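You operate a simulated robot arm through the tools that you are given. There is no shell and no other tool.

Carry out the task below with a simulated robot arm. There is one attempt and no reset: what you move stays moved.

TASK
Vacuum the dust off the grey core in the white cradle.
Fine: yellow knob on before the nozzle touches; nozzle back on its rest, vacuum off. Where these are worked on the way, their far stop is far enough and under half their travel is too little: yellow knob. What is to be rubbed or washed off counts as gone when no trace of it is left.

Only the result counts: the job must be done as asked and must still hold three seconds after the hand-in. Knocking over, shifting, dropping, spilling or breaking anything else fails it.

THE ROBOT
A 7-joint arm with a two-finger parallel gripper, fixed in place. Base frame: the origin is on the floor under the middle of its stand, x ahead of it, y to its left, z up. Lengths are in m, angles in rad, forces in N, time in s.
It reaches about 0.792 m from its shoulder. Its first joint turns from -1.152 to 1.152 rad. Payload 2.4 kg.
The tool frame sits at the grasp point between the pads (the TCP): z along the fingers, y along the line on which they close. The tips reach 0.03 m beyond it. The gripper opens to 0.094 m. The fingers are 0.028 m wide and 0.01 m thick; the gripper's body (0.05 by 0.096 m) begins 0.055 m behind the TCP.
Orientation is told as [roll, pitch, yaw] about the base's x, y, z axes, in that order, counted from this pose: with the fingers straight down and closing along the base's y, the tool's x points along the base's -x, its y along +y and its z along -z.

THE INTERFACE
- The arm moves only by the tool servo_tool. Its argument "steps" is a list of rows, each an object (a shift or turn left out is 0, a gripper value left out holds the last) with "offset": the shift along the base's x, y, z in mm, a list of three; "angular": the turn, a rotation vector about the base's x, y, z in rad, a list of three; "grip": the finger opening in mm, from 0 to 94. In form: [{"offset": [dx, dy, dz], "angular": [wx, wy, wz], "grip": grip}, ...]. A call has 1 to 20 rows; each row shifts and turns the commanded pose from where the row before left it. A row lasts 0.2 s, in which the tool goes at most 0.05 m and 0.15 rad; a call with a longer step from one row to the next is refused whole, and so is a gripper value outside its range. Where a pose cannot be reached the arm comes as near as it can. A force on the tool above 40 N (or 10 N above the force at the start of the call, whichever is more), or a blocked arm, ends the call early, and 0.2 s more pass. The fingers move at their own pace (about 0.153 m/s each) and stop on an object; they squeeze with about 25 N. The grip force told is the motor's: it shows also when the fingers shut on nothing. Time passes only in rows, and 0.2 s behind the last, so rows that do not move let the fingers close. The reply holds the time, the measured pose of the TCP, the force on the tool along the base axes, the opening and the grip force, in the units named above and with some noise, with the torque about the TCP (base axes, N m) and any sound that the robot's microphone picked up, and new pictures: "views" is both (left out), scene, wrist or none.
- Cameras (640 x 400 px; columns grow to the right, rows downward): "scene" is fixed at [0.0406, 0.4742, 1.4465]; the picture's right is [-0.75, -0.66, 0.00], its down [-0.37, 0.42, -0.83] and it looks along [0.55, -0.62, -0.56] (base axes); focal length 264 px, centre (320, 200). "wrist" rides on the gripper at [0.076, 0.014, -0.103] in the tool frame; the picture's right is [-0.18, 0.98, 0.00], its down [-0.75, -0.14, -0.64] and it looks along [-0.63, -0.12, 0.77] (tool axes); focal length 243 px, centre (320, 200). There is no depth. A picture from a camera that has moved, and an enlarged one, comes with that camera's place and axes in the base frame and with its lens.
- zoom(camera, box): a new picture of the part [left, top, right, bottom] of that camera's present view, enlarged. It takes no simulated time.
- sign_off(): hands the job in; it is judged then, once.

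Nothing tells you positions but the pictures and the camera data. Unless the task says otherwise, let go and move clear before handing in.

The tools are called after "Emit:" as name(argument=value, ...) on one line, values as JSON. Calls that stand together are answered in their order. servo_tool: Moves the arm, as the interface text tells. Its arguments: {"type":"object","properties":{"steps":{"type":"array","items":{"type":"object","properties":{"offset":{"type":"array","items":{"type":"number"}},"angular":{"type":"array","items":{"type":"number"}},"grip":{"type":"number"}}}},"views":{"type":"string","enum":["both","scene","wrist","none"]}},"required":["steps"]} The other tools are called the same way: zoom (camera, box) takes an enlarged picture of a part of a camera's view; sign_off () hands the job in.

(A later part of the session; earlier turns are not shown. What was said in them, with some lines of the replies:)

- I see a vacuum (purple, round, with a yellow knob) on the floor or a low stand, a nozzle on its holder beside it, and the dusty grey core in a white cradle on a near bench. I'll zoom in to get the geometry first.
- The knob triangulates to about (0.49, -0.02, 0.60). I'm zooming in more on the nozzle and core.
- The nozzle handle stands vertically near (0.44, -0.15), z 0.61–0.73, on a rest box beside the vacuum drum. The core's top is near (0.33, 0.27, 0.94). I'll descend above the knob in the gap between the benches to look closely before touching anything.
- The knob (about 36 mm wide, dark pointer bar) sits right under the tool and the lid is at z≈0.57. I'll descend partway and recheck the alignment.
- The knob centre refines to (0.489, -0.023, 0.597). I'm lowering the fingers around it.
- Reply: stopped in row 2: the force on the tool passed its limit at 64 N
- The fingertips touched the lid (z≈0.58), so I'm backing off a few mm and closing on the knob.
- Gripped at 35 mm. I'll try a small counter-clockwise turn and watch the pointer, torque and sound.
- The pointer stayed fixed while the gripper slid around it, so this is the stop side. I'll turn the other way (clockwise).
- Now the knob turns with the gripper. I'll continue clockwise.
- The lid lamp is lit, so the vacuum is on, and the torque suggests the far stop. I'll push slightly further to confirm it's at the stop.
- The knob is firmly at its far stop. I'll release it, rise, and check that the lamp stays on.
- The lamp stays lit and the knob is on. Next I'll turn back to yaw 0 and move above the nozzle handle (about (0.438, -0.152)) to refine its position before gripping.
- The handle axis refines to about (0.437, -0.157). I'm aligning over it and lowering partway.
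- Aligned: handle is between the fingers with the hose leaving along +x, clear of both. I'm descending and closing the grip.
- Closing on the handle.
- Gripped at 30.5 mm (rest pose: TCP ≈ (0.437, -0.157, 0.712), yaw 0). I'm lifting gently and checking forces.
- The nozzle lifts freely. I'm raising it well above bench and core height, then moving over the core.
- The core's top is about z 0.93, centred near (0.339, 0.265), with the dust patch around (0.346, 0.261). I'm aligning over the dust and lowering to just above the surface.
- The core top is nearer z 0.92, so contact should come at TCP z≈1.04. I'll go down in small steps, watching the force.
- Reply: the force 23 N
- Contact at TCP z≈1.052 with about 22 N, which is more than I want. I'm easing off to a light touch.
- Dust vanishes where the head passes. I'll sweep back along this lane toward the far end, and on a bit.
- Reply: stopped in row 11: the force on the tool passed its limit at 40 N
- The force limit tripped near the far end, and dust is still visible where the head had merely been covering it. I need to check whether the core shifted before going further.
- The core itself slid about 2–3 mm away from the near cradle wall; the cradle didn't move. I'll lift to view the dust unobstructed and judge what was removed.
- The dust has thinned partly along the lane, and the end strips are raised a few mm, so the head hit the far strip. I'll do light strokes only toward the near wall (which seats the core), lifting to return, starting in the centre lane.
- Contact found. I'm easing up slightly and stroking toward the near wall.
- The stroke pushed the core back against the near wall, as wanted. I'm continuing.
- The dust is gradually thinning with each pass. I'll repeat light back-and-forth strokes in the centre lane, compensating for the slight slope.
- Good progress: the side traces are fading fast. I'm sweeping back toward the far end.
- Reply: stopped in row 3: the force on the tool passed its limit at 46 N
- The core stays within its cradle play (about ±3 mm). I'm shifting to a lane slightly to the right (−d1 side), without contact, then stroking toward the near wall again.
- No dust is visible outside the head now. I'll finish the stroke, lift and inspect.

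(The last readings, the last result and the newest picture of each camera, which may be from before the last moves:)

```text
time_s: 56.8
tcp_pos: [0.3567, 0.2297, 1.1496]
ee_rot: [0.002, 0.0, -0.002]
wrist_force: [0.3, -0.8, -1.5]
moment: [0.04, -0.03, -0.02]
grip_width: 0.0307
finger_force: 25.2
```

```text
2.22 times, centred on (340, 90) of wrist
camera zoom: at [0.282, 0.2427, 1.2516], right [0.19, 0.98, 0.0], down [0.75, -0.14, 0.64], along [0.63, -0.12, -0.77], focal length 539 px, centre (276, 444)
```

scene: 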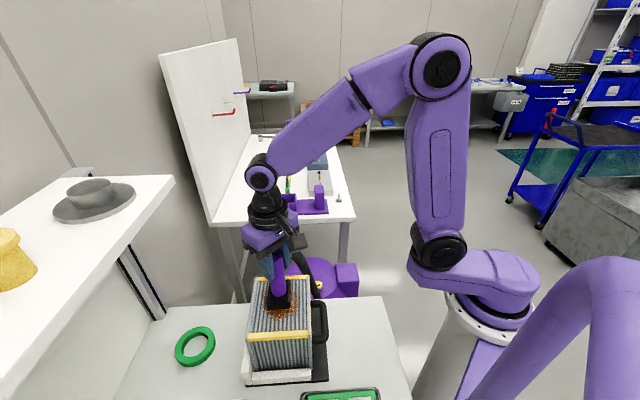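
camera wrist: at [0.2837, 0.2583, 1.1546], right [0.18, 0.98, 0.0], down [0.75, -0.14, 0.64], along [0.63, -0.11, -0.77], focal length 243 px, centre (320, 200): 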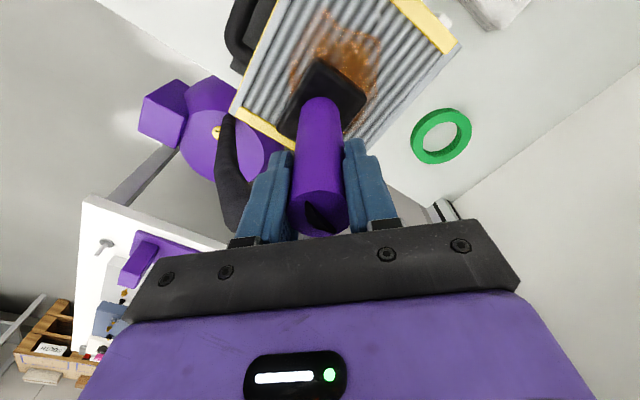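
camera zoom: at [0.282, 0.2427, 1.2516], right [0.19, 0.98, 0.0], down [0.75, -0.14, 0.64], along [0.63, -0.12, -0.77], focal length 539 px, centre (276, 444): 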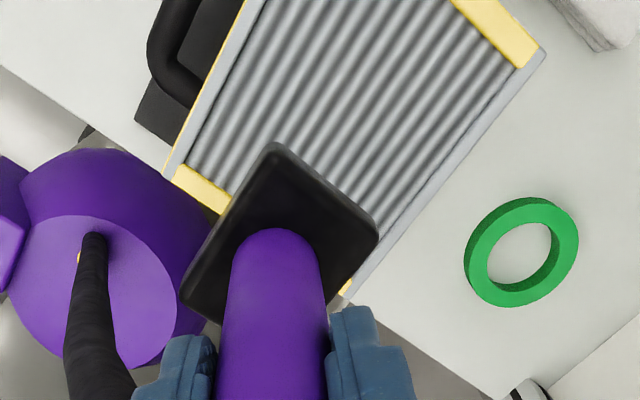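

The core looks clean. I'll verify in close-up and check the core's seating against the starting picture.

Emit:
zoom(camera="scene", box=[255, 275, 305, 310])

Emit:
zoom(camera="scene", box=[255, 300, 305, 345])

Emit:
zoom(camera="scene", box=[230, 265, 350, 395])

Emit:
zoom(camera="scene", box=[220, 220, 420, 400])

```text
11.43 times, centred on (280, 292) of scene
camera zoom: at [0.0406, 0.4742, 1.4465], right [-0.75, -0.66, 0.0], down [-0.37, 0.42, -0.83], along [0.55, -0.62, -0.56], focal length 3016 px, centre (777, -857)
```

zoom: 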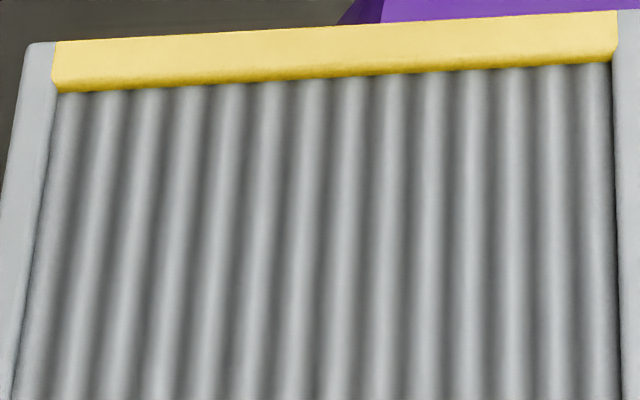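

```text
8.89 times, centred on (280, 322) of scene
camera zoom: at [0.0406, 0.4742, 1.4465], right [-0.75, -0.66, 0.0], down [-0.37, 0.42, -0.83], along [0.55, -0.62, -0.56], focal length 2346 px, centre (676, -889)
```

zoom: 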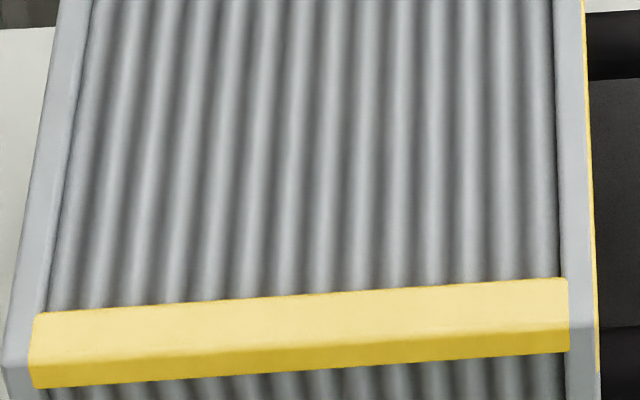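

```text
3.08 times, centred on (290, 330) of scene
camera zoom: at [0.0406, 0.4742, 1.4465], right [-0.75, -0.66, 0.0], down [-0.37, 0.42, -0.83], along [0.55, -0.62, -0.56], focal length 812 px, centre (412, -200)
```

zoom: 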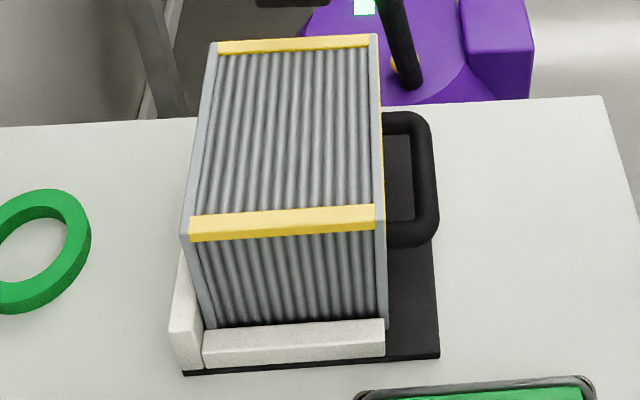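

```text
2.22 times, centred on (320, 310) of scene
camera zoom: at [0.0406, 0.4742, 1.4465], right [-0.75, -0.66, 0.0], down [-0.37, 0.42, -0.83], along [0.55, -0.62, -0.56], focal length 586 px, centre (320, -44)
```

zoom: 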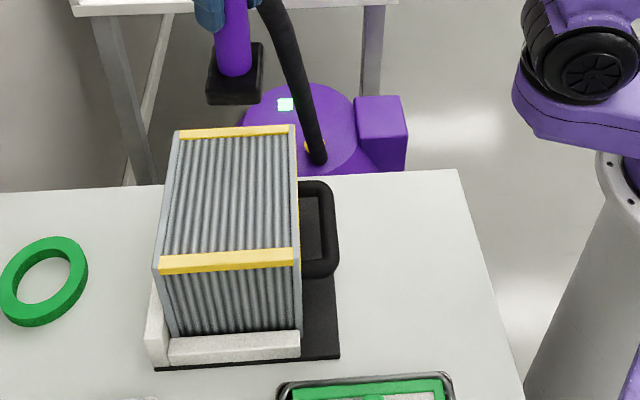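

The fins are clean with no trace left. The core ended about 4 mm toward the near wall, so I'll gently nudge it back to its starting seat with a light touch before returning the nozzle.

Emit:
servo_tool(steps=[{"offset": [-9, 15.4, -20]}, {"offset": [-8.7, 15.4, -30]}, {"offset": [0, 0, -30]}, {"offset": [0, 0, -14]}, {"offset": [0, 0, -3]}, {}], views="none")

Emit:
servo_tool(steps=[{"offset": [0, 0, -0.7]}, {"offset": [0, 0, -0.5]}, {}], views="none")

```text
time_s: 58.2
tcp_pos: [0.3407, 0.2628, 1.0521]
ee_rot: [0.003, 0.001, -0.001]
wrist_force: [0.2, -0.4, -1.9]
moment: [0.0, 0.04, -0.01]
grip_width: 0.0307
finger_force: 25.0
```

```text
time_s: 59.0
tcp_pos: [0.3379, 0.2617, 1.0519]
ee_rot: [0.001, 0.0, -0.001]
wrist_force: [-0.3, -0.4, -0.5]
moment: [0.0, 0.04, 0.0]
grip_width: 0.0307
finger_force: 24.8
```

Emit:
servo_tool(steps=[{"offset": [0, 0, -0.4]}, {}], views="none")

```text
time_s: 59.6
tcp_pos: [0.3399, 0.2626, 1.0513]
ee_rot: [0.001, 0.001, -0.003]
wrist_force: [-0.4, -0.2, -1.7]
moment: [0.0, 0.02, 0.02]
grip_width: 0.0308
finger_force: 24.9
```

Emit:
servo_tool(steps=[{"offset": [0, 0, -0.4]}, {}], views="none")

```text
time_s: 60.2
tcp_pos: [0.3388, 0.262, 1.0512]
ee_rot: [0.001, 0.0, -0.001]
wrist_force: [0.3, 0.4, -1.4]
moment: [0.02, 0.01, 0.01]
grip_width: 0.0303
finger_force: 25.7
```

Emit:
servo_tool(steps=[{"offset": [0, 0, -0.4]}, {}], views="none")

```text
time_s: 60.8
tcp_pos: [0.3381, 0.262, 1.0513]
ee_rot: [0.002, 0.0, -0.002]
wrist_force: [-0.8, -0.3, -1.8]
moment: [-0.03, -0.04, 0.01]
grip_width: 0.0306
finger_force: 25.2
```

Emit:
servo_tool(steps=[{"offset": [0, 0, -0.4]}, {}], views="none")

```text
time_s: 61.4
tcp_pos: [0.3392, 0.2618, 1.0503]
ee_rot: [0.003, 0.0, 0.0]
wrist_force: [-0.6, 0.0, -0.8]
moment: [-0.01, -0.02, 0.02]
grip_width: 0.031
finger_force: 25.2
```

Emit:
servo_tool(steps=[{"offset": [0, 0, -0.4]}, {}], views="none")

```text
time_s: 62.0
tcp_pos: [0.3379, 0.2625, 1.0505]
ee_rot: [0.001, -0.002, -0.002]
wrist_force: [0.2, -0.1, -1.4]
moment: [0.01, 0.01, 0.0]
grip_width: 0.0308
finger_force: 25.1
```

Emit:
servo_tool(steps=[{"offset": [0, 0, -0.4]}, {}], views="none")

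```text
time_s: 62.6
tcp_pos: [0.3391, 0.2617, 1.0502]
ee_rot: [0.003, -0.002, -0.002]
wrist_force: [-0.4, 0.2, 4.4]
moment: [-0.06, -0.11, -0.04]
grip_width: 0.0306
finger_force: 24.3
```

Light contact (about 6 N). I'm nudging 4.5 mm toward the far side and checking.

Emit:
servo_tool(steps=[{"offset": [1.6, -1.6, 0]}, {"offset": [1.6, -1.6, 0]}, {}], views="none")

Emit:
zoom(camera="scene", box=[230, 265, 350, 395])

```text
time_s: 63.4
tcp_pos: [0.3427, 0.2591, 1.0498]
ee_rot: [0.004, -0.002, -0.001]
wrist_force: [-5.0, 3.4, 10.9]
moment: [0.11, 0.12, -0.01]
grip_width: 0.0306
finger_force: 24.9
```

```text
3.08 times, centred on (290, 330) of scene
camera zoom: at [0.0403, 0.4742, 1.4465], right [-0.75, -0.66, 0.0], down [-0.37, 0.42, -0.83], along [0.55, -0.62, -0.56], focal length 812 px, centre (412, -200)
```

zoom: 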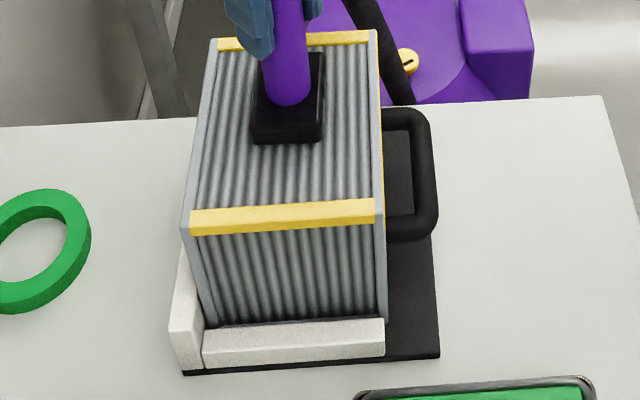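

The core is back to its starting position. I'm lifting and carrying the nozzle back above its rest.

Emit:
servo_tool(steps=[{"offset": [0, 0, 10]}, {"offset": [0, 0, 35]}, {"offset": [0, 0, 40]}, {"offset": [0, 0, 30]}, {}], views="scene")

Emit:
zoom(camera="scene", box=[230, 265, 350, 395])

```text
time_s: 64.6
tcp_pos: [0.3422, 0.2603, 1.1645]
ee_rot: [0.004, 0.0, -0.003]
wrist_force: [0.0, 0.4, -2.3]
moment: [-0.01, 0.01, 0.0]
grip_width: 0.0307
finger_force: 24.8
```

scene: 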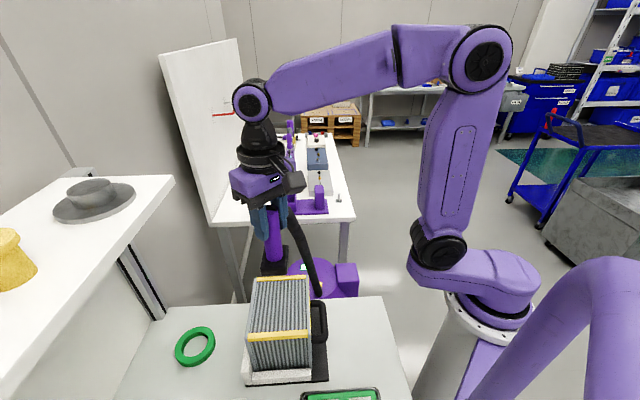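

```text
3.08 times, centred on (290, 330) of scene
camera zoom: at [0.0406, 0.4742, 1.4465], right [-0.75, -0.66, 0.0], down [-0.37, 0.42, -0.83], along [0.55, -0.62, -0.56], focal length 812 px, centre (412, -200)
```

zoom: 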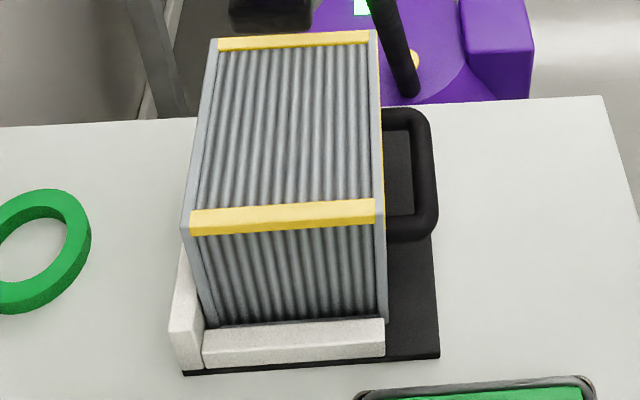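

Emit:
servo_tool(steps=[{"offset": [9.5, -41.7, 0], "angular": [-0.003, 0, 0.002]}, {"offset": [9.5, -41.7, 0]}, {"offset": [9.5, -41.7, 0]}, {"offset": [9.5, -41.7, 0]}, {"offset": [9.5, -41.7, 0]}, {"offset": [9.5, -41.7, 0]}, {"offset": [9.5, -41.7, 0]}, {"offset": [9.5, -41.7, 0]}, {"offset": [9.5, -41.7, 0]}, {"offset": [9.5, -41.7, 0]}, {}, {}], views="both")

```text
time_s: 67.2
tcp_pos: [0.4388, -0.1564, 1.1647]
ee_rot: [0.001, 0.0, 0.001]
wrist_force: [0.1, -0.5, -1.7]
moment: [-0.02, 0.03, -0.01]
grip_width: 0.0306
finger_force: 25.3
camera wrist: at [0.3627, -0.1433, 1.2671], right [0.18, 0.98, 0.0], down [0.75, -0.14, 0.64], along [0.63, -0.12, -0.77], focal length 243 px, centre (320, 200)
```

scene: 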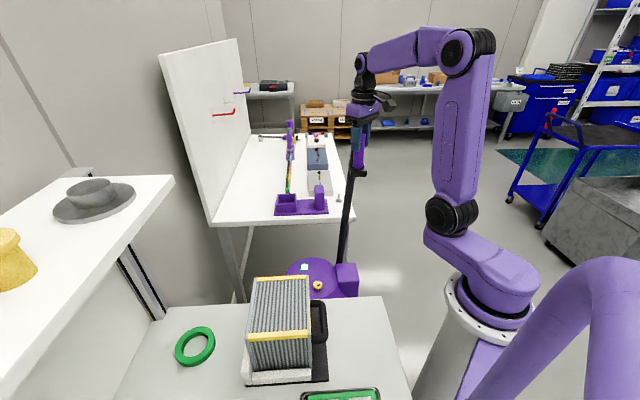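
wrist: 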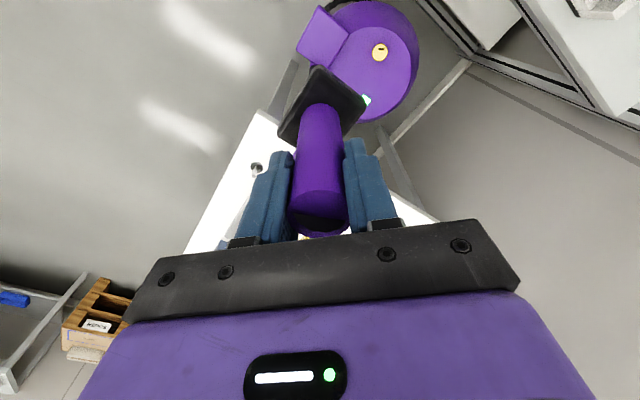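

Emit:
servo_tool(steps=[{"offset": [0, -1, -45]}, {"offset": [0, 0, -45]}, {"offset": [0, 0, -45]}, {"offset": [0, 0, -45]}, {"offset": [0, 0, -45]}, {"offset": [0, 0, -45]}, {"offset": [0, 0, -45]}, {"offset": [0, 0, -45]}, {"offset": [0, 0, -40]}, {}, {}], views="both")

Emit:
zoom(camera="wrist", box=[200, 0, 440, 230])

Emit:
zoom(camera="scene", box=[300, 195, 400, 300])

```text
time_s: 69.6
tcp_pos: [0.4349, -0.159, 0.7632]
ee_rot: [-0.001, 0.0, 0.0]
wrist_force: [0.0, 0.1, -1.2]
moment: [0.0, 0.0, -0.01]
grip_width: 0.0311
finger_force: 25.1
camera wrist: at [0.3593, -0.1459, 0.8653], right [0.18, 0.98, 0.0], down [0.75, -0.14, 0.64], along [0.63, -0.12, -0.77], focal length 243 px, centre (320, 200)
```

scene: 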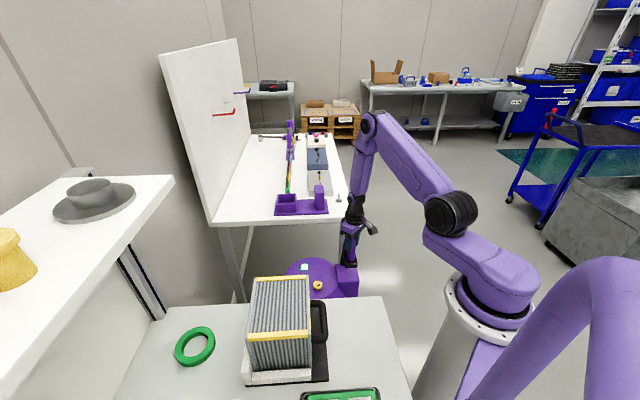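
wrist: 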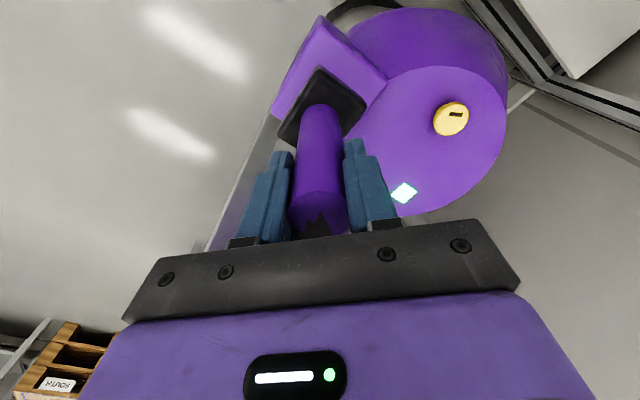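

```text
1.74 times, centred on (320, 115) of wrist
camera zoom: at [0.3593, -0.1459, 0.8653], right [0.18, 0.98, 0.0], down [0.75, -0.14, 0.64], along [0.63, -0.12, -0.77], focal length 422 px, centre (320, 348)
```

zoom: 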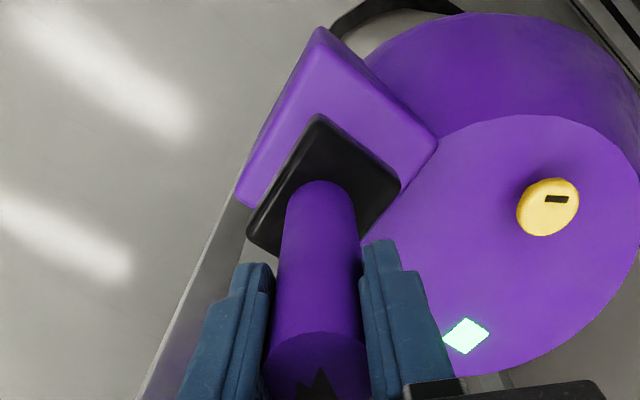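

```text
3.81 times, centred on (350, 248) of scene
camera zoom: at [0.0406, 0.4742, 1.4465], right [-0.75, -0.66, 0.0], down [-0.37, 0.42, -0.83], along [0.55, -0.62, -0.56], focal length 1005 px, centre (206, 19)
```

zoom: 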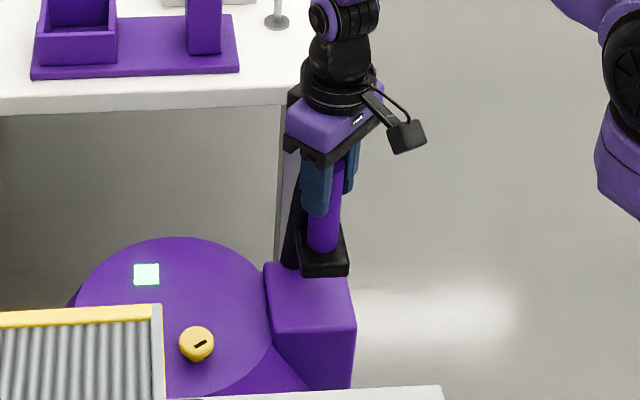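

Emit:
servo_tool(steps=[{"offset": [3, 1.8, -10]}, {}, {}], views="wrist")

```text
time_s: 70.4
tcp_pos: [0.4388, -0.1574, 0.753]
ee_rot: [0.0, 0.0, -0.001]
wrist_force: [-0.5, 0.0, -1.0]
moment: [-0.01, -0.03, -0.01]
grip_width: 0.0306
finger_force: 25.1
camera wrist: at [0.3633, -0.1443, 0.8555], right [0.18, 0.98, 0.0], down [0.75, -0.14, 0.64], along [0.63, -0.12, -0.77], focal length 243 px, centre (320, 200)
```

wrist: 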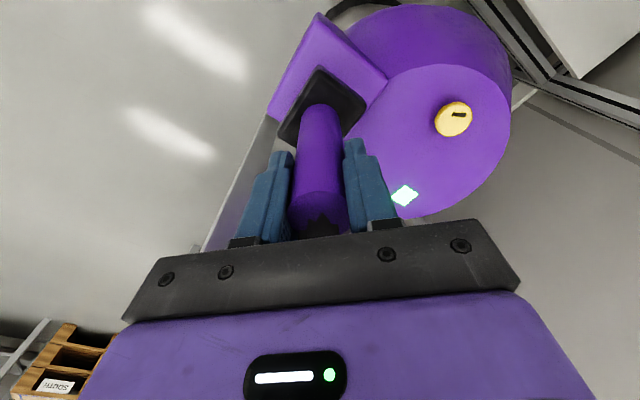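

Aligned with the original grasp pose. I'm lowering onto the rest in gentle steps.

Emit:
servo_tool(steps=[{"offset": [0, 0, -20]}, {"offset": [0, 0, -10]}, {"offset": [0, 0, -6]}, {"offset": [0, 0, -2]}, {}], views="none")

Emit:
servo_tool(steps=[{"offset": [0, 0, -1]}, {"offset": [0, 0, -1]}, {}], views="none")

```text
time_s: 71.6
tcp_pos: [0.4396, -0.157, 0.7169]
ee_rot: [0.001, 0.0, 0.0]
wrist_force: [-0.1, 0.1, -1.9]
moment: [-0.02, -0.02, 0.01]
grip_width: 0.0306
finger_force: 25.4
```

```text
time_s: 72.4
tcp_pos: [0.4406, -0.1554, 0.7148]
ee_rot: [0.0, 0.0, 0.0]
wrist_force: [0.6, 0.1, -0.9]
moment: [0.0, -0.01, -0.01]
grip_width: 0.0306
finger_force: 25.5
```

Emit:
servo_tool(steps=[{"offset": [0, 0, -1]}, {"offset": [0, 0, -0.8]}, {}], views="none")

Emit:
servo_tool(steps=[{"offset": [0, 0, -0.8]}, {}], views="both")

Emit:
zoom(camera="scene", box=[300, 215, 400, 300])

Emit:
zoom(camera="wrist", box=[200, 0, 440, 230])

```text
time_s: 73.2
tcp_pos: [0.4412, -0.1562, 0.7128]
ee_rot: [-0.003, -0.001, -0.001]
wrist_force: [0.2, 0.2, -0.7]
moment: [0.0, 0.01, -0.03]
grip_width: 0.0306
finger_force: 25.3
```

```text
time_s: 73.8
tcp_pos: [0.4393, -0.1576, 0.7116]
ee_rot: [0.001, -0.001, -0.001]
wrist_force: [-0.7, -0.2, -0.8]
moment: [0.01, 0.0, -0.03]
grip_width: 0.031
finger_force: 24.9
camera wrist: at [0.3648, -0.1438, 0.8133], right [0.18, 0.98, 0.0], down [0.75, -0.14, 0.64], along [0.63, -0.12, -0.77], focal length 243 px, centre (320, 200)
```

scene: 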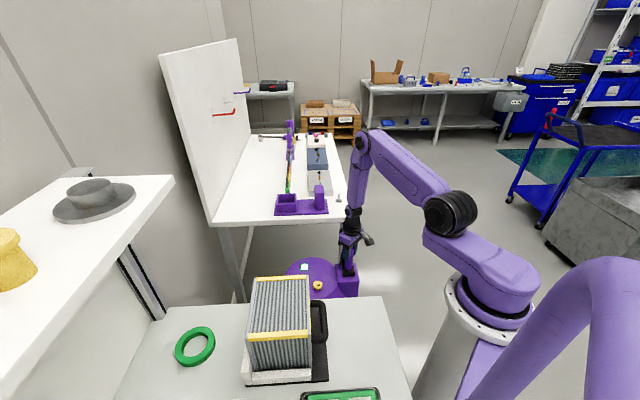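
wrist: 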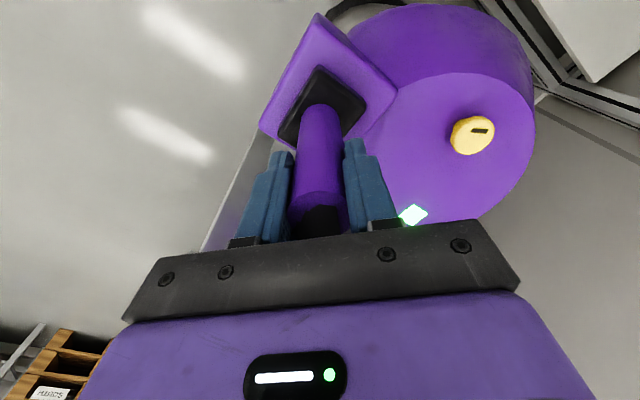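

```text
4.71 times, centred on (350, 258) of scene
camera zoom: at [0.0406, 0.4742, 1.4465], right [-0.75, -0.66, 0.0], down [-0.37, 0.42, -0.83], along [0.55, -0.62, -0.56], focal length 1242 px, centre (179, -71)
```

zoom: 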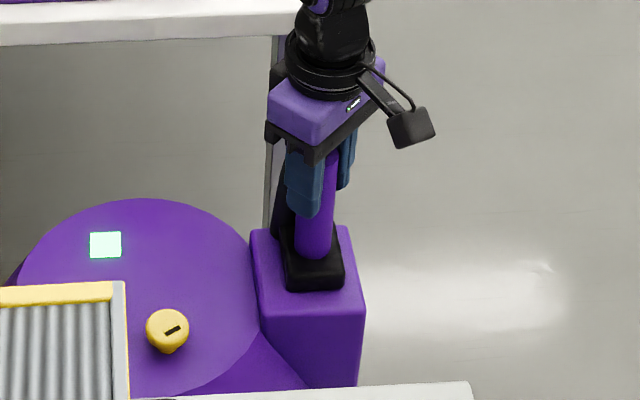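

```text
1.74 times, centred on (320, 115) of wrist
camera zoom: at [0.3648, -0.1438, 0.8133], right [0.18, 0.98, 0.0], down [0.75, -0.14, 0.64], along [0.63, -0.12, -0.77], focal length 422 px, centre (320, 348)
```

zoom: 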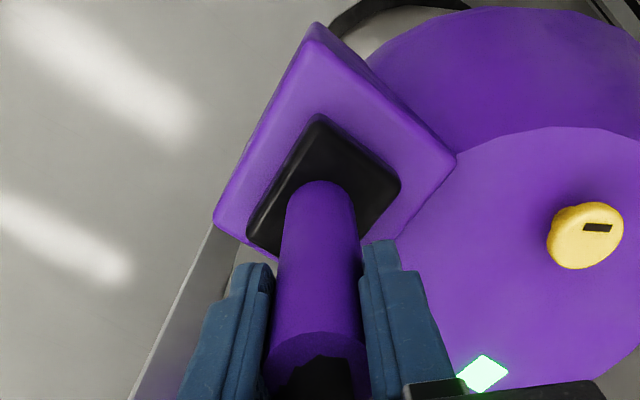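

Just above the rest. A small lateral correction, then the last couple of mm.

Emit:
servo_tool(steps=[{"offset": [-1.7, -0.6, 0]}, {"offset": [0, 0, -0.7]}, {}], views="none")

Emit:
servo_tool(steps=[{"offset": [0, 0, -0.7]}, {}], views="none")

Emit:
servo_tool(steps=[{"offset": [0, 0, -0.5]}, {}], views="none")

```text
time_s: 74.6
tcp_pos: [0.4384, -0.158, 0.7103]
ee_rot: [0.0, 0.0, 0.0]
wrist_force: [0.0, -0.2, -2.0]
moment: [0.0, 0.0, 0.0]
grip_width: 0.0309
finger_force: 25.1
```

```text
time_s: 75.2
tcp_pos: [0.4377, -0.1583, 0.7088]
ee_rot: [0.001, 0.0, 0.002]
wrist_force: [-1.3, -0.2, 0.7]
moment: [0.01, -0.02, -0.03]
grip_width: 0.0308
finger_force: 24.7
```

```text
time_s: 75.8
tcp_pos: [0.4382, -0.1579, 0.7094]
ee_rot: [0.002, 0.0, 0.001]
wrist_force: [-2.4, 2.1, 4.8]
moment: [0.23, -0.04, 0.08]
grip_width: 0.0307
finger_force: 25.0
```

Seated with light contact. I'm checking the seat, then releasing.

Emit:
zoom(camera="scene", box=[300, 215, 400, 300])

Emit:
zoom(camera="wrist", box=[200, 0, 440, 230])

```text
4.71 times, centred on (350, 258) of scene
camera zoom: at [0.0405, 0.4742, 1.4465], right [-0.75, -0.66, 0.0], down [-0.37, 0.42, -0.83], along [0.55, -0.62, -0.56], focal length 1242 px, centre (179, -71)
```

zoom: 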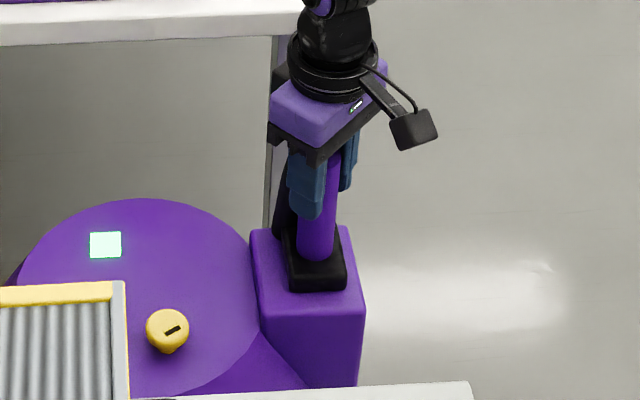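

```text
1.74 times, centred on (320, 115) of wrist
camera zoom: at [0.3631, -0.145, 0.8115], right [0.18, 0.98, 0.0], down [0.75, -0.14, 0.64], along [0.63, -0.12, -0.77], focal length 422 px, centre (320, 348)
```

zoom: 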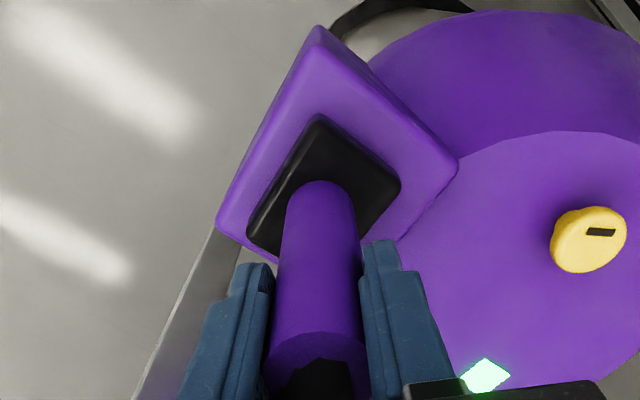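

It matches the starting seat. Releasing and rising straight up.

Emit:
servo_tool(steps=[{"grip": 40}, {"grip": 65}, {"grip": 94}, {"grip": 94}, {"offset": [0, 0, 20]}, {"offset": [0, 0, 40]}, {"offset": [0, 0, 45]}, {"offset": [0, 0, 35]}, {}], views="both")

Emit:
zoom(camera="scene", box=[300, 215, 400, 300])

Emit:
zoom(camera="wrist", box=[220, 0, 440, 200])

```text
time_s: 77.8
tcp_pos: [0.4383, -0.1563, 0.8498]
ee_rot: [0.0, -0.002, 0.0]
wrist_force: [1.3, -0.2, -0.9]
moment: [-0.01, 0.0, 0.01]
grip_width: 0.0942
finger_force: 0.0
camera wrist: at [0.3631, -0.1447, 0.9515], right [0.18, 0.98, 0.0], down [0.75, -0.14, 0.64], along [0.63, -0.12, -0.77], focal length 243 px, centre (320, 200)
```

scene: 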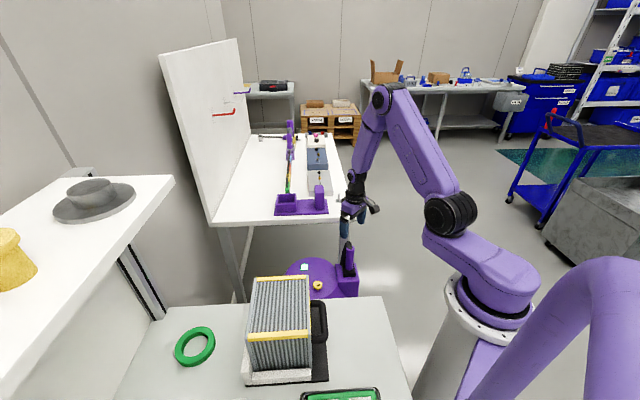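
wrist: 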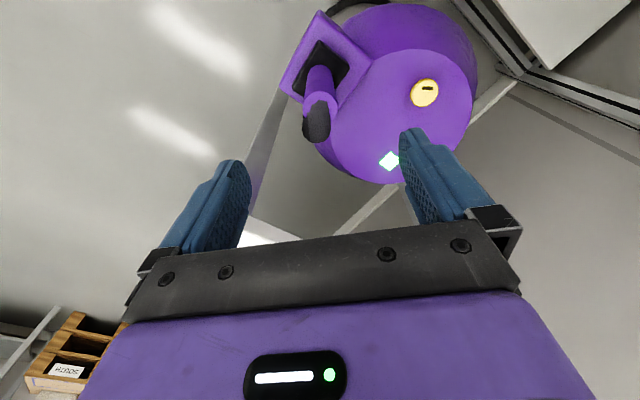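

```text
4.71 times, centred on (350, 258) of scene
camera zoom: at [0.0406, 0.4742, 1.4465], right [-0.75, -0.66, 0.0], down [-0.37, 0.42, -0.83], along [0.55, -0.62, -0.56], focal length 1242 px, centre (179, -71)
```

zoom: 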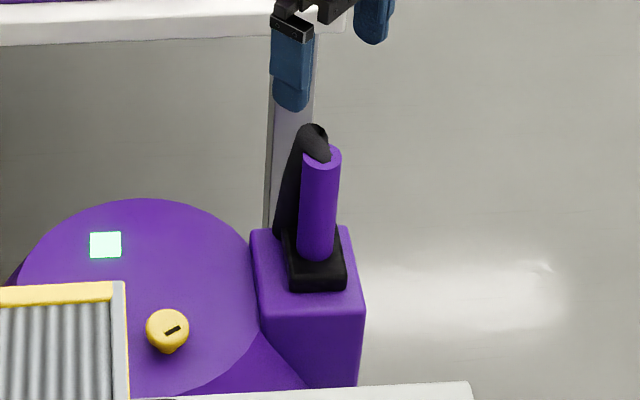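

```text
2.00 times, centred on (330, 100) of wrist
camera zoom: at [0.3631, -0.1447, 0.9515], right [0.18, 0.98, 0.0], down [0.75, -0.14, 0.64], along [0.63, -0.12, -0.77], focal length 485 px, centre (300, 400)
```

zoom: 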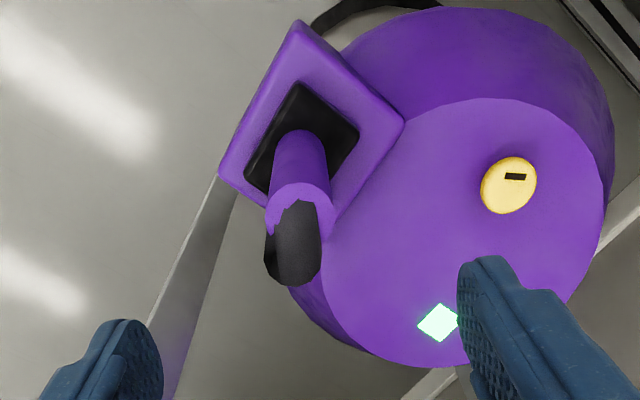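

The nozzle is back on its rest exactly as before. Now I'll go to the knob with yaw about −0.8 so I have room to turn it back (counter-clockwise) to off.

Emit:
servo_tool(steps=[{"offset": [8.45, 22.4, 0], "angular": [0, 0, -0.1333], "grip": 75}, {"offset": [8.45, 22.4, 0], "angular": [0, 0, -0.1333]}, {"offset": [8.45, 22.4, 0], "angular": [0, 0, -0.1333]}, {"offset": [8.45, 22.4, 0], "angular": [0, 0, -0.1333]}, {"offset": [8.45, 22.4, 0], "angular": [0, 0, -0.1333]}, {"offset": [8.45, 22.4, 0], "angular": [0, 0, -0.1333]}, {"offset": [0, 0, -45]}, {"offset": [0, 0, -45]}, {"offset": [0, 0, -45]}, {"offset": [0, 0, -40]}, {}, {}], views="both")

Emit:
zoom(camera="wrist", box=[220, 60, 420, 235])

Emit:
zoom(camera="scene", box=[280, 240, 380, 300])

```text
time_s: 80.4
tcp_pos: [0.4919, -0.0241, 0.6745]
ee_rot: [-0.001, 0.002, -0.799]
wrist_force: [-0.1, -0.4, -0.3]
moment: [-0.03, -0.01, 0.01]
grip_width: 0.075
finger_force: 0.0
camera wrist: at [0.4495, 0.0391, 0.7767], right [0.83, 0.55, 0.0], down [0.42, -0.64, 0.64], along [0.35, -0.54, -0.77], focal length 243 px, centre (320, 200)
```

scene: 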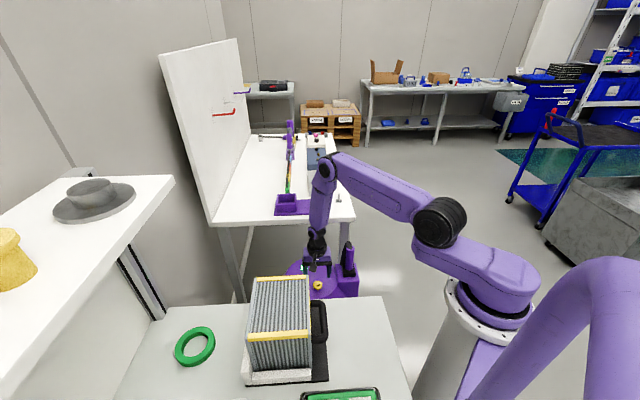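
wrist: 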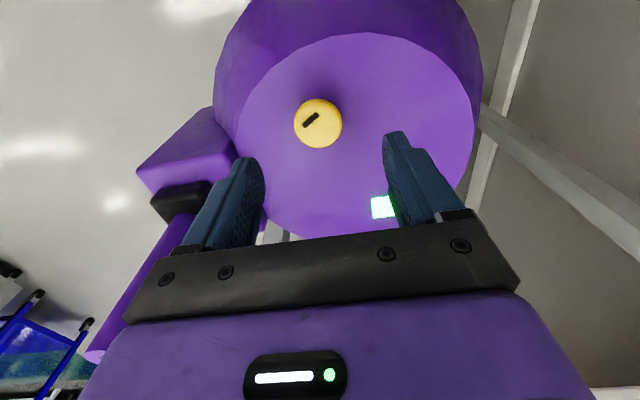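

```text
2.29 times, centred on (320, 148) of wrist
camera zoom: at [0.4495, 0.0391, 0.7767], right [0.83, 0.55, 0.0], down [0.42, -0.64, 0.64], along [0.35, -0.54, -0.77], focal length 555 px, centre (320, 320)
```

zoom: 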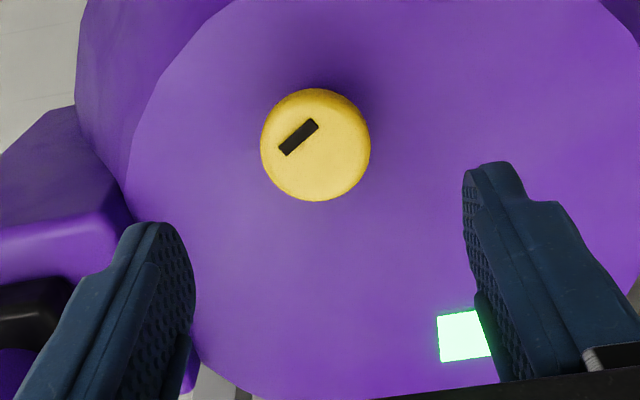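

```text
6.40 times, centred on (330, 270) of scene
camera zoom: at [0.0406, 0.4742, 1.4465], right [-0.75, -0.66, 0.0], down [-0.37, 0.42, -0.83], along [0.55, -0.62, -0.56], focal length 1689 px, centre (256, -248)
```

zoom: 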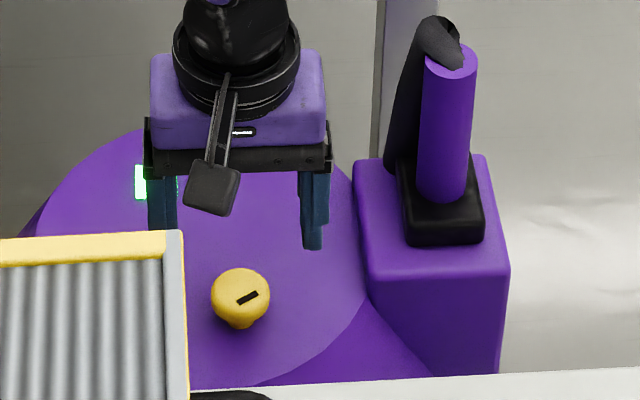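

Emit:
servo_tool(steps=[{"offset": [-1.2, 1, -25]}, {"offset": [0, 0, -20]}, {"offset": [0, 0, -10]}, {"offset": [0, 0, -4]}, {}], views="wrist")

```text
time_s: 81.6
tcp_pos: [0.4888, -0.0222, 0.616]
ee_rot: [-0.001, 0.0, -0.799]
wrist_force: [1.0, 1.4, -0.1]
moment: [0.02, 0.01, 0.05]
grip_width: 0.0754
finger_force: 0.1
camera wrist: at [0.4467, 0.0406, 0.7178], right [0.83, 0.55, 0.0], down [0.42, -0.64, 0.64], along [0.35, -0.54, -0.77], focal length 243 px, centre (320, 200)
```

wrist: 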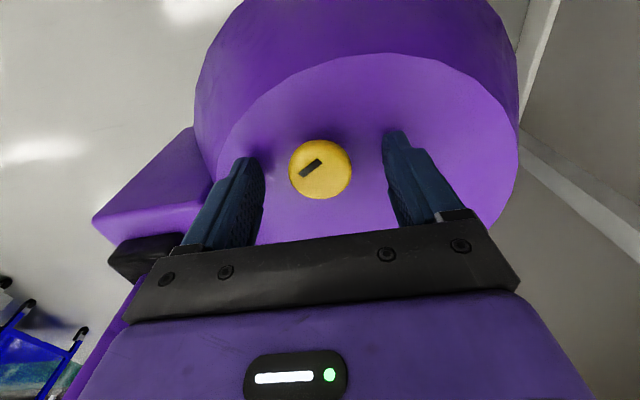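

Emit:
servo_tool(steps=[{"offset": [0, 0, -1], "grip": 50}, {"grip": 25}, {"grip": 15}, {"grip": 15}], views="wrist")

```text
time_s: 82.6
tcp_pos: [0.4895, -0.0216, 0.615]
ee_rot: [-0.001, -0.001, -0.799]
wrist_force: [1.0, -1.5, 3.2]
moment: [0.05, 0.13, -0.01]
grip_width: 0.0352
finger_force: 45.0
camera wrist: at [0.4467, 0.041, 0.717], right [0.83, 0.55, 0.0], down [0.42, -0.64, 0.64], along [0.35, -0.54, -0.77], focal length 243 px, centre (320, 200)
```

wrist: 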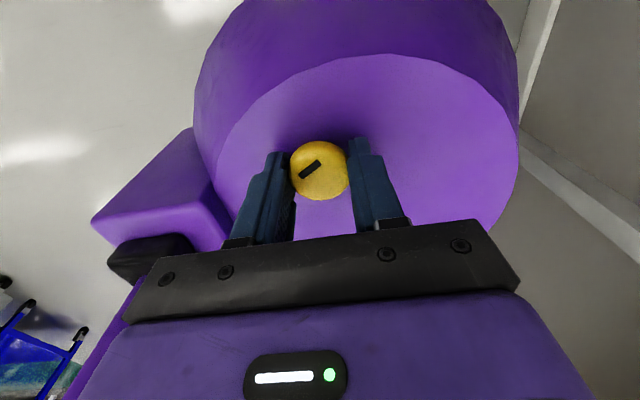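

Gripped. I'm turning counter-clockwise back to the off stop.

Emit:
servo_tool(steps=[{"angular": [0, 0, 0.1]}, {"angular": [0, 0, 0.1]}, {"angular": [0, 0, 0.1]}, {"angular": [0, 0, 0.1]}, {"angular": [0, 0, 0.1]}, {"angular": [0, 0, 0.1]}, {"angular": [0, 0, 0.1]}, {"angular": [0, 0, 0.1]}, {}], views="none")

Emit:
servo_tool(steps=[{"angular": [0, 0, 0.1]}, {"angular": [0, 0, 0.1]}, {"angular": [0, 0, 0.1]}, {}], views="both")

Emit:
zoom(camera="scene", box=[280, 240, 380, 300])

Emit:
zoom(camera="wrist", box=[270, 130, 370, 210])

```text
time_s: 84.6
tcp_pos: [0.4894, -0.0212, 0.6152]
ee_rot: [-0.002, -0.002, 0.005]
wrist_force: [1.5, 13.9, 29.6]
moment: [0.3, -0.16, 0.01]
grip_width: 0.0353
finger_force: 45.9
```

```text
time_s: 85.6
tcp_pos: [0.4886, -0.0203, 0.6149]
ee_rot: [0.0, -0.004, 0.303]
wrist_force: [4.1, 24.7, 16.7]
moment: [0.56, -0.54, -0.45]
grip_width: 0.0353
finger_force: 45.2
camera wrist: at [0.4124, -0.0318, 0.716], right [-0.12, 0.99, 0.0], down [0.76, 0.09, 0.64], along [0.64, 0.08, -0.77], focal length 243 px, centre (320, 200)
```

scene: 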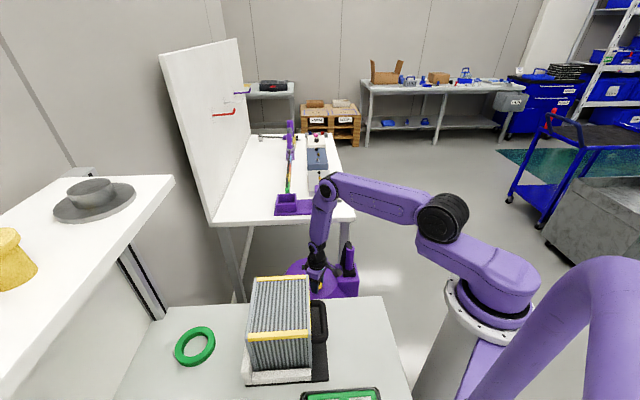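
wrist: 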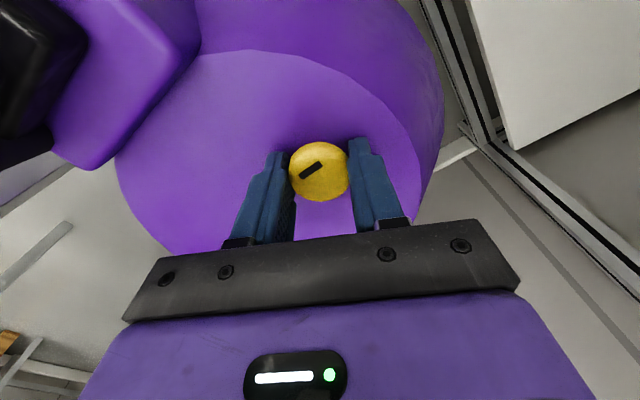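

```text
6.40 times, centred on (330, 270) of scene
camera zoom: at [0.0404, 0.4746, 1.4464], right [-0.75, -0.66, 0.0], down [-0.37, 0.42, -0.83], along [0.55, -0.62, -0.56], focal length 1689 px, centre (256, -248)
```

zoom: 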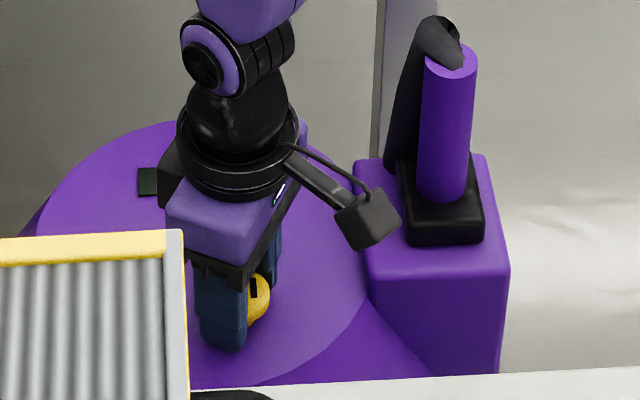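

```text
5.00 times, centred on (320, 170) of wrist
camera zoom: at [0.4124, -0.0318, 0.716], right [-0.12, 0.99, 0.0], down [0.76, 0.09, 0.64], along [0.64, 0.08, -0.77], focal length 1213 px, centre (320, 350)
```

zoom: 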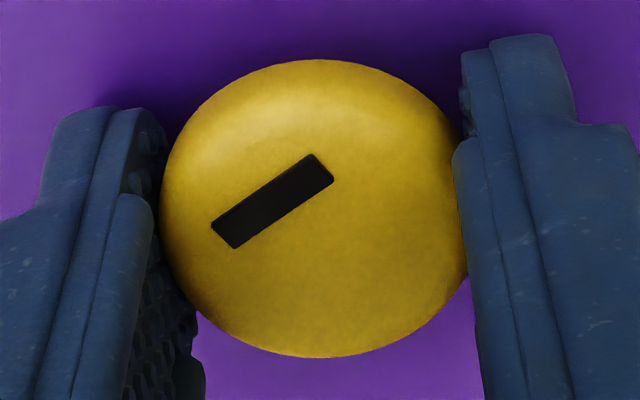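

The lamp is dark, so it's off. I'll push slightly further to be sure the knob is at its off stop.

Emit:
servo_tool(steps=[{"angular": [0, 0, 0.08]}, {"angular": [0, 0, 0.08]}, {}], views="wrist")

Emit:
zoom(camera="wrist", box=[270, 130, 370, 210])

```text
time_s: 86.4
tcp_pos: [0.4871, -0.0225, 0.614]
ee_rot: [0.002, 0.002, 0.463]
wrist_force: [-2.2, 19.6, -0.6]
moment: [0.37, -0.21, -0.56]
grip_width: 0.0355
finger_force: 44.4
camera wrist: at [0.4132, -0.0448, 0.7159], right [-0.27, 0.96, 0.0], down [0.74, 0.21, 0.64], along [0.61, 0.17, -0.77], focal length 243 px, centre (320, 200)
```

wrist: 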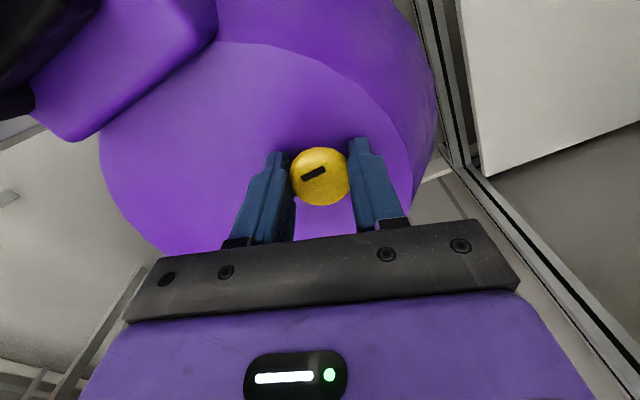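

```text
5.00 times, centred on (320, 170) of wrist
camera zoom: at [0.4132, -0.0448, 0.7159], right [-0.27, 0.96, 0.0], down [0.74, 0.21, 0.64], along [0.61, 0.17, -0.77], focal length 1213 px, centre (320, 350)
```

zoom: 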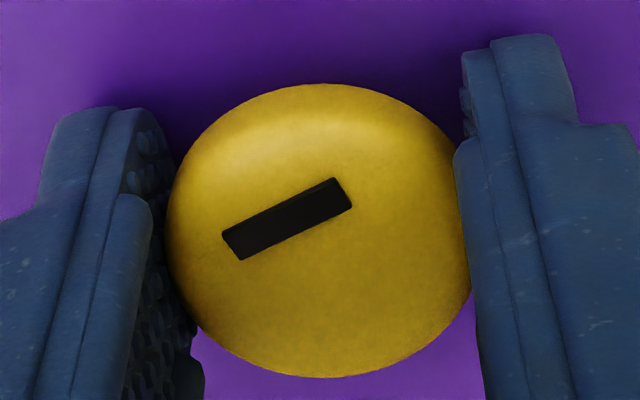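

The knob slipped in the grip, so it's at the off stop. Releasing, rising clear, and checking everything.

Emit:
servo_tool(steps=[{"grip": 50}, {"grip": 75}, {"grip": 75}, {"offset": [0, 0, 25]}, {"offset": [0, 0, 40]}, {"offset": [0, 0, 45], "angular": [0, 0, -0.1]}, {"offset": [0, 0, 45], "angular": [0, 0, -0.1]}, {"offset": [0, 0, 45], "angular": [0, 0, -0.1]}, {"offset": [0, 0, 45], "angular": [0, 0, -0.1]}, {"offset": [0, 0, 45]}, {"offset": [0, 0, 45]}, {"offset": [0, 0, 45]}, {"offset": [0, 0, 45]}, {"offset": [0, 0, 45]}, {"offset": [0, 0, 45]}, {}], views="both")

Emit:
zoom(camera="scene", box=[280, 235, 380, 300])

Emit:
zoom(camera="scene", box=[220, 220, 420, 400])

Emit:
zoom(camera="scene", box=[250, 270, 320, 345])

```text
time_s: 89.8
tcp_pos: [0.4907, -0.022, 1.1296]
ee_rot: [0.0, -0.001, 0.058]
wrist_force: [-1.0, 0.8, 0.0]
moment: [-0.02, -0.02, -0.03]
grip_width: 0.0749
finger_force: 0.2
camera wrist: at [0.4143, -0.0146, 1.2318], right [0.12, 0.99, 0.0], down [0.76, -0.1, 0.64], along [0.64, -0.08, -0.77], focal length 243 px, centre (320, 200)
```

scene: 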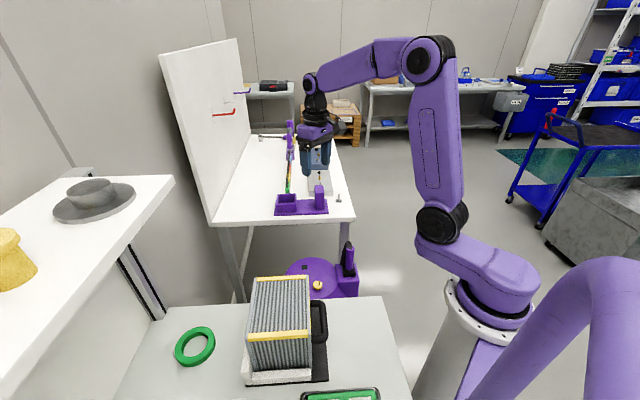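
wrist: 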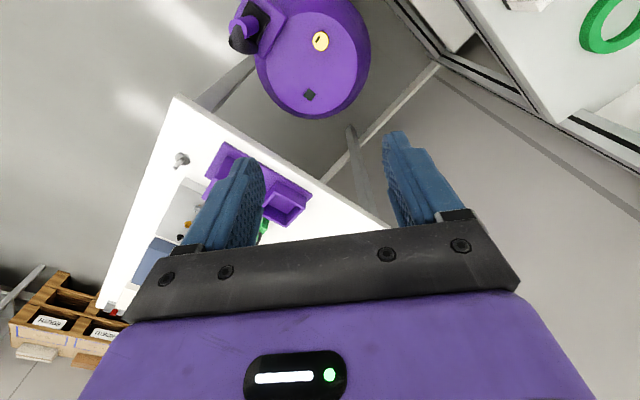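

```text
6.15 times, centred on (330, 268) of scene
camera zoom: at [0.0406, 0.4742, 1.4465], right [-0.75, -0.66, 0.0], down [-0.37, 0.42, -0.83], along [0.55, -0.62, -0.56], focal length 1624 px, centre (258, -215)
```

zoom: 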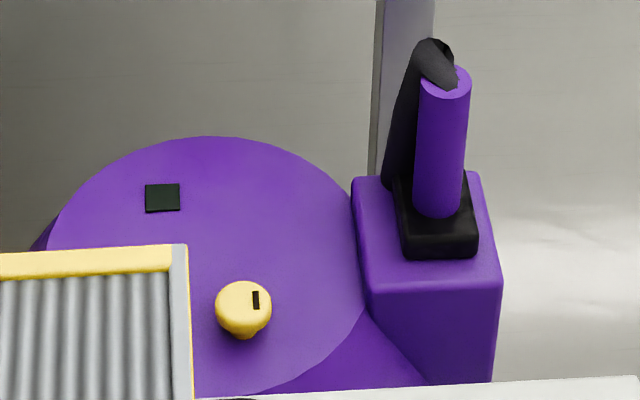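

```text
2.22 times, centred on (320, 310) of scene
camera zoom: at [0.0406, 0.4742, 1.4465], right [-0.75, -0.66, 0.0], down [-0.37, 0.42, -0.83], along [0.55, -0.62, -0.56], focal length 586 px, centre (320, -44)
```

zoom: 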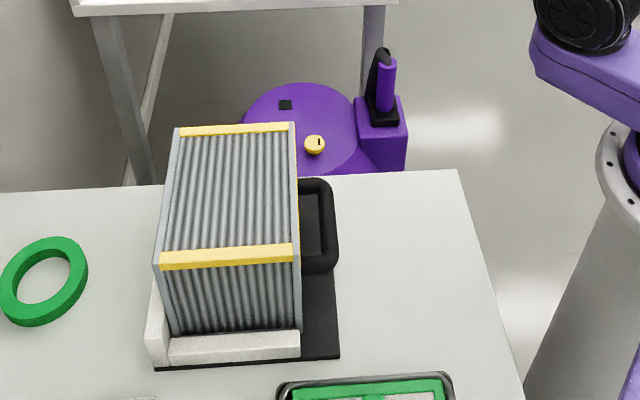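

```text
5.33 times, centred on (285, 308) of scene
camera zoom: at [0.0406, 0.4742, 1.4465], right [-0.75, -0.66, 0.0], down [-0.37, 0.42, -0.83], along [0.55, -0.62, -0.56], focal length 1407 px, centre (507, -373)
```

zoom: 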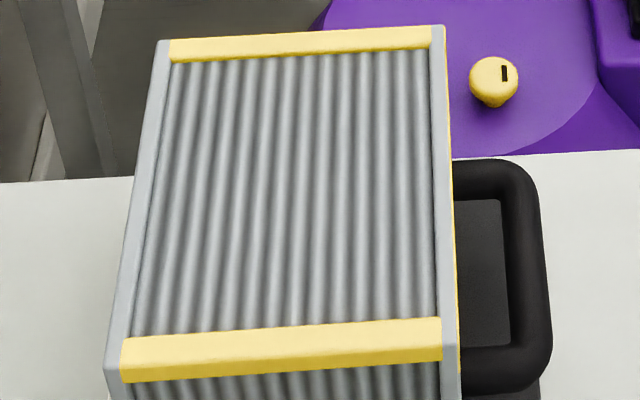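

The core shows no dust and sits at its starting place in the cradle. The knob is at its off stop with the lamp dark, the nozzle stands on its rest, and the arm is clear. I'm handing in.

Emit:
sign_off()

```text
The job is handed in.
```

The job is handed in. In the last pictures the grey core shows no trace of dust.

- **Yellow knob:** I turned it to its far stop, and the lid lamp lit, before the nozzle touched the core. At the end I turned it back to its off stop, and the lamp went dark.
- **Nozzle:** It is back on its rest, released, about 2–3 mm from where it started.
- **Core:** The strokes slid it a few millimetres inside the cradle's play. I nudged it back, and it now matches its starting place in the pictures.
- **Forces:** The force limit stopped the arm three times: once when the fingertips met the vacuum lid, and twice at around 40–46 N on the core. The pictures show no damage or lasting shift.

The arm is raised clear of everything, with the gripper empty.
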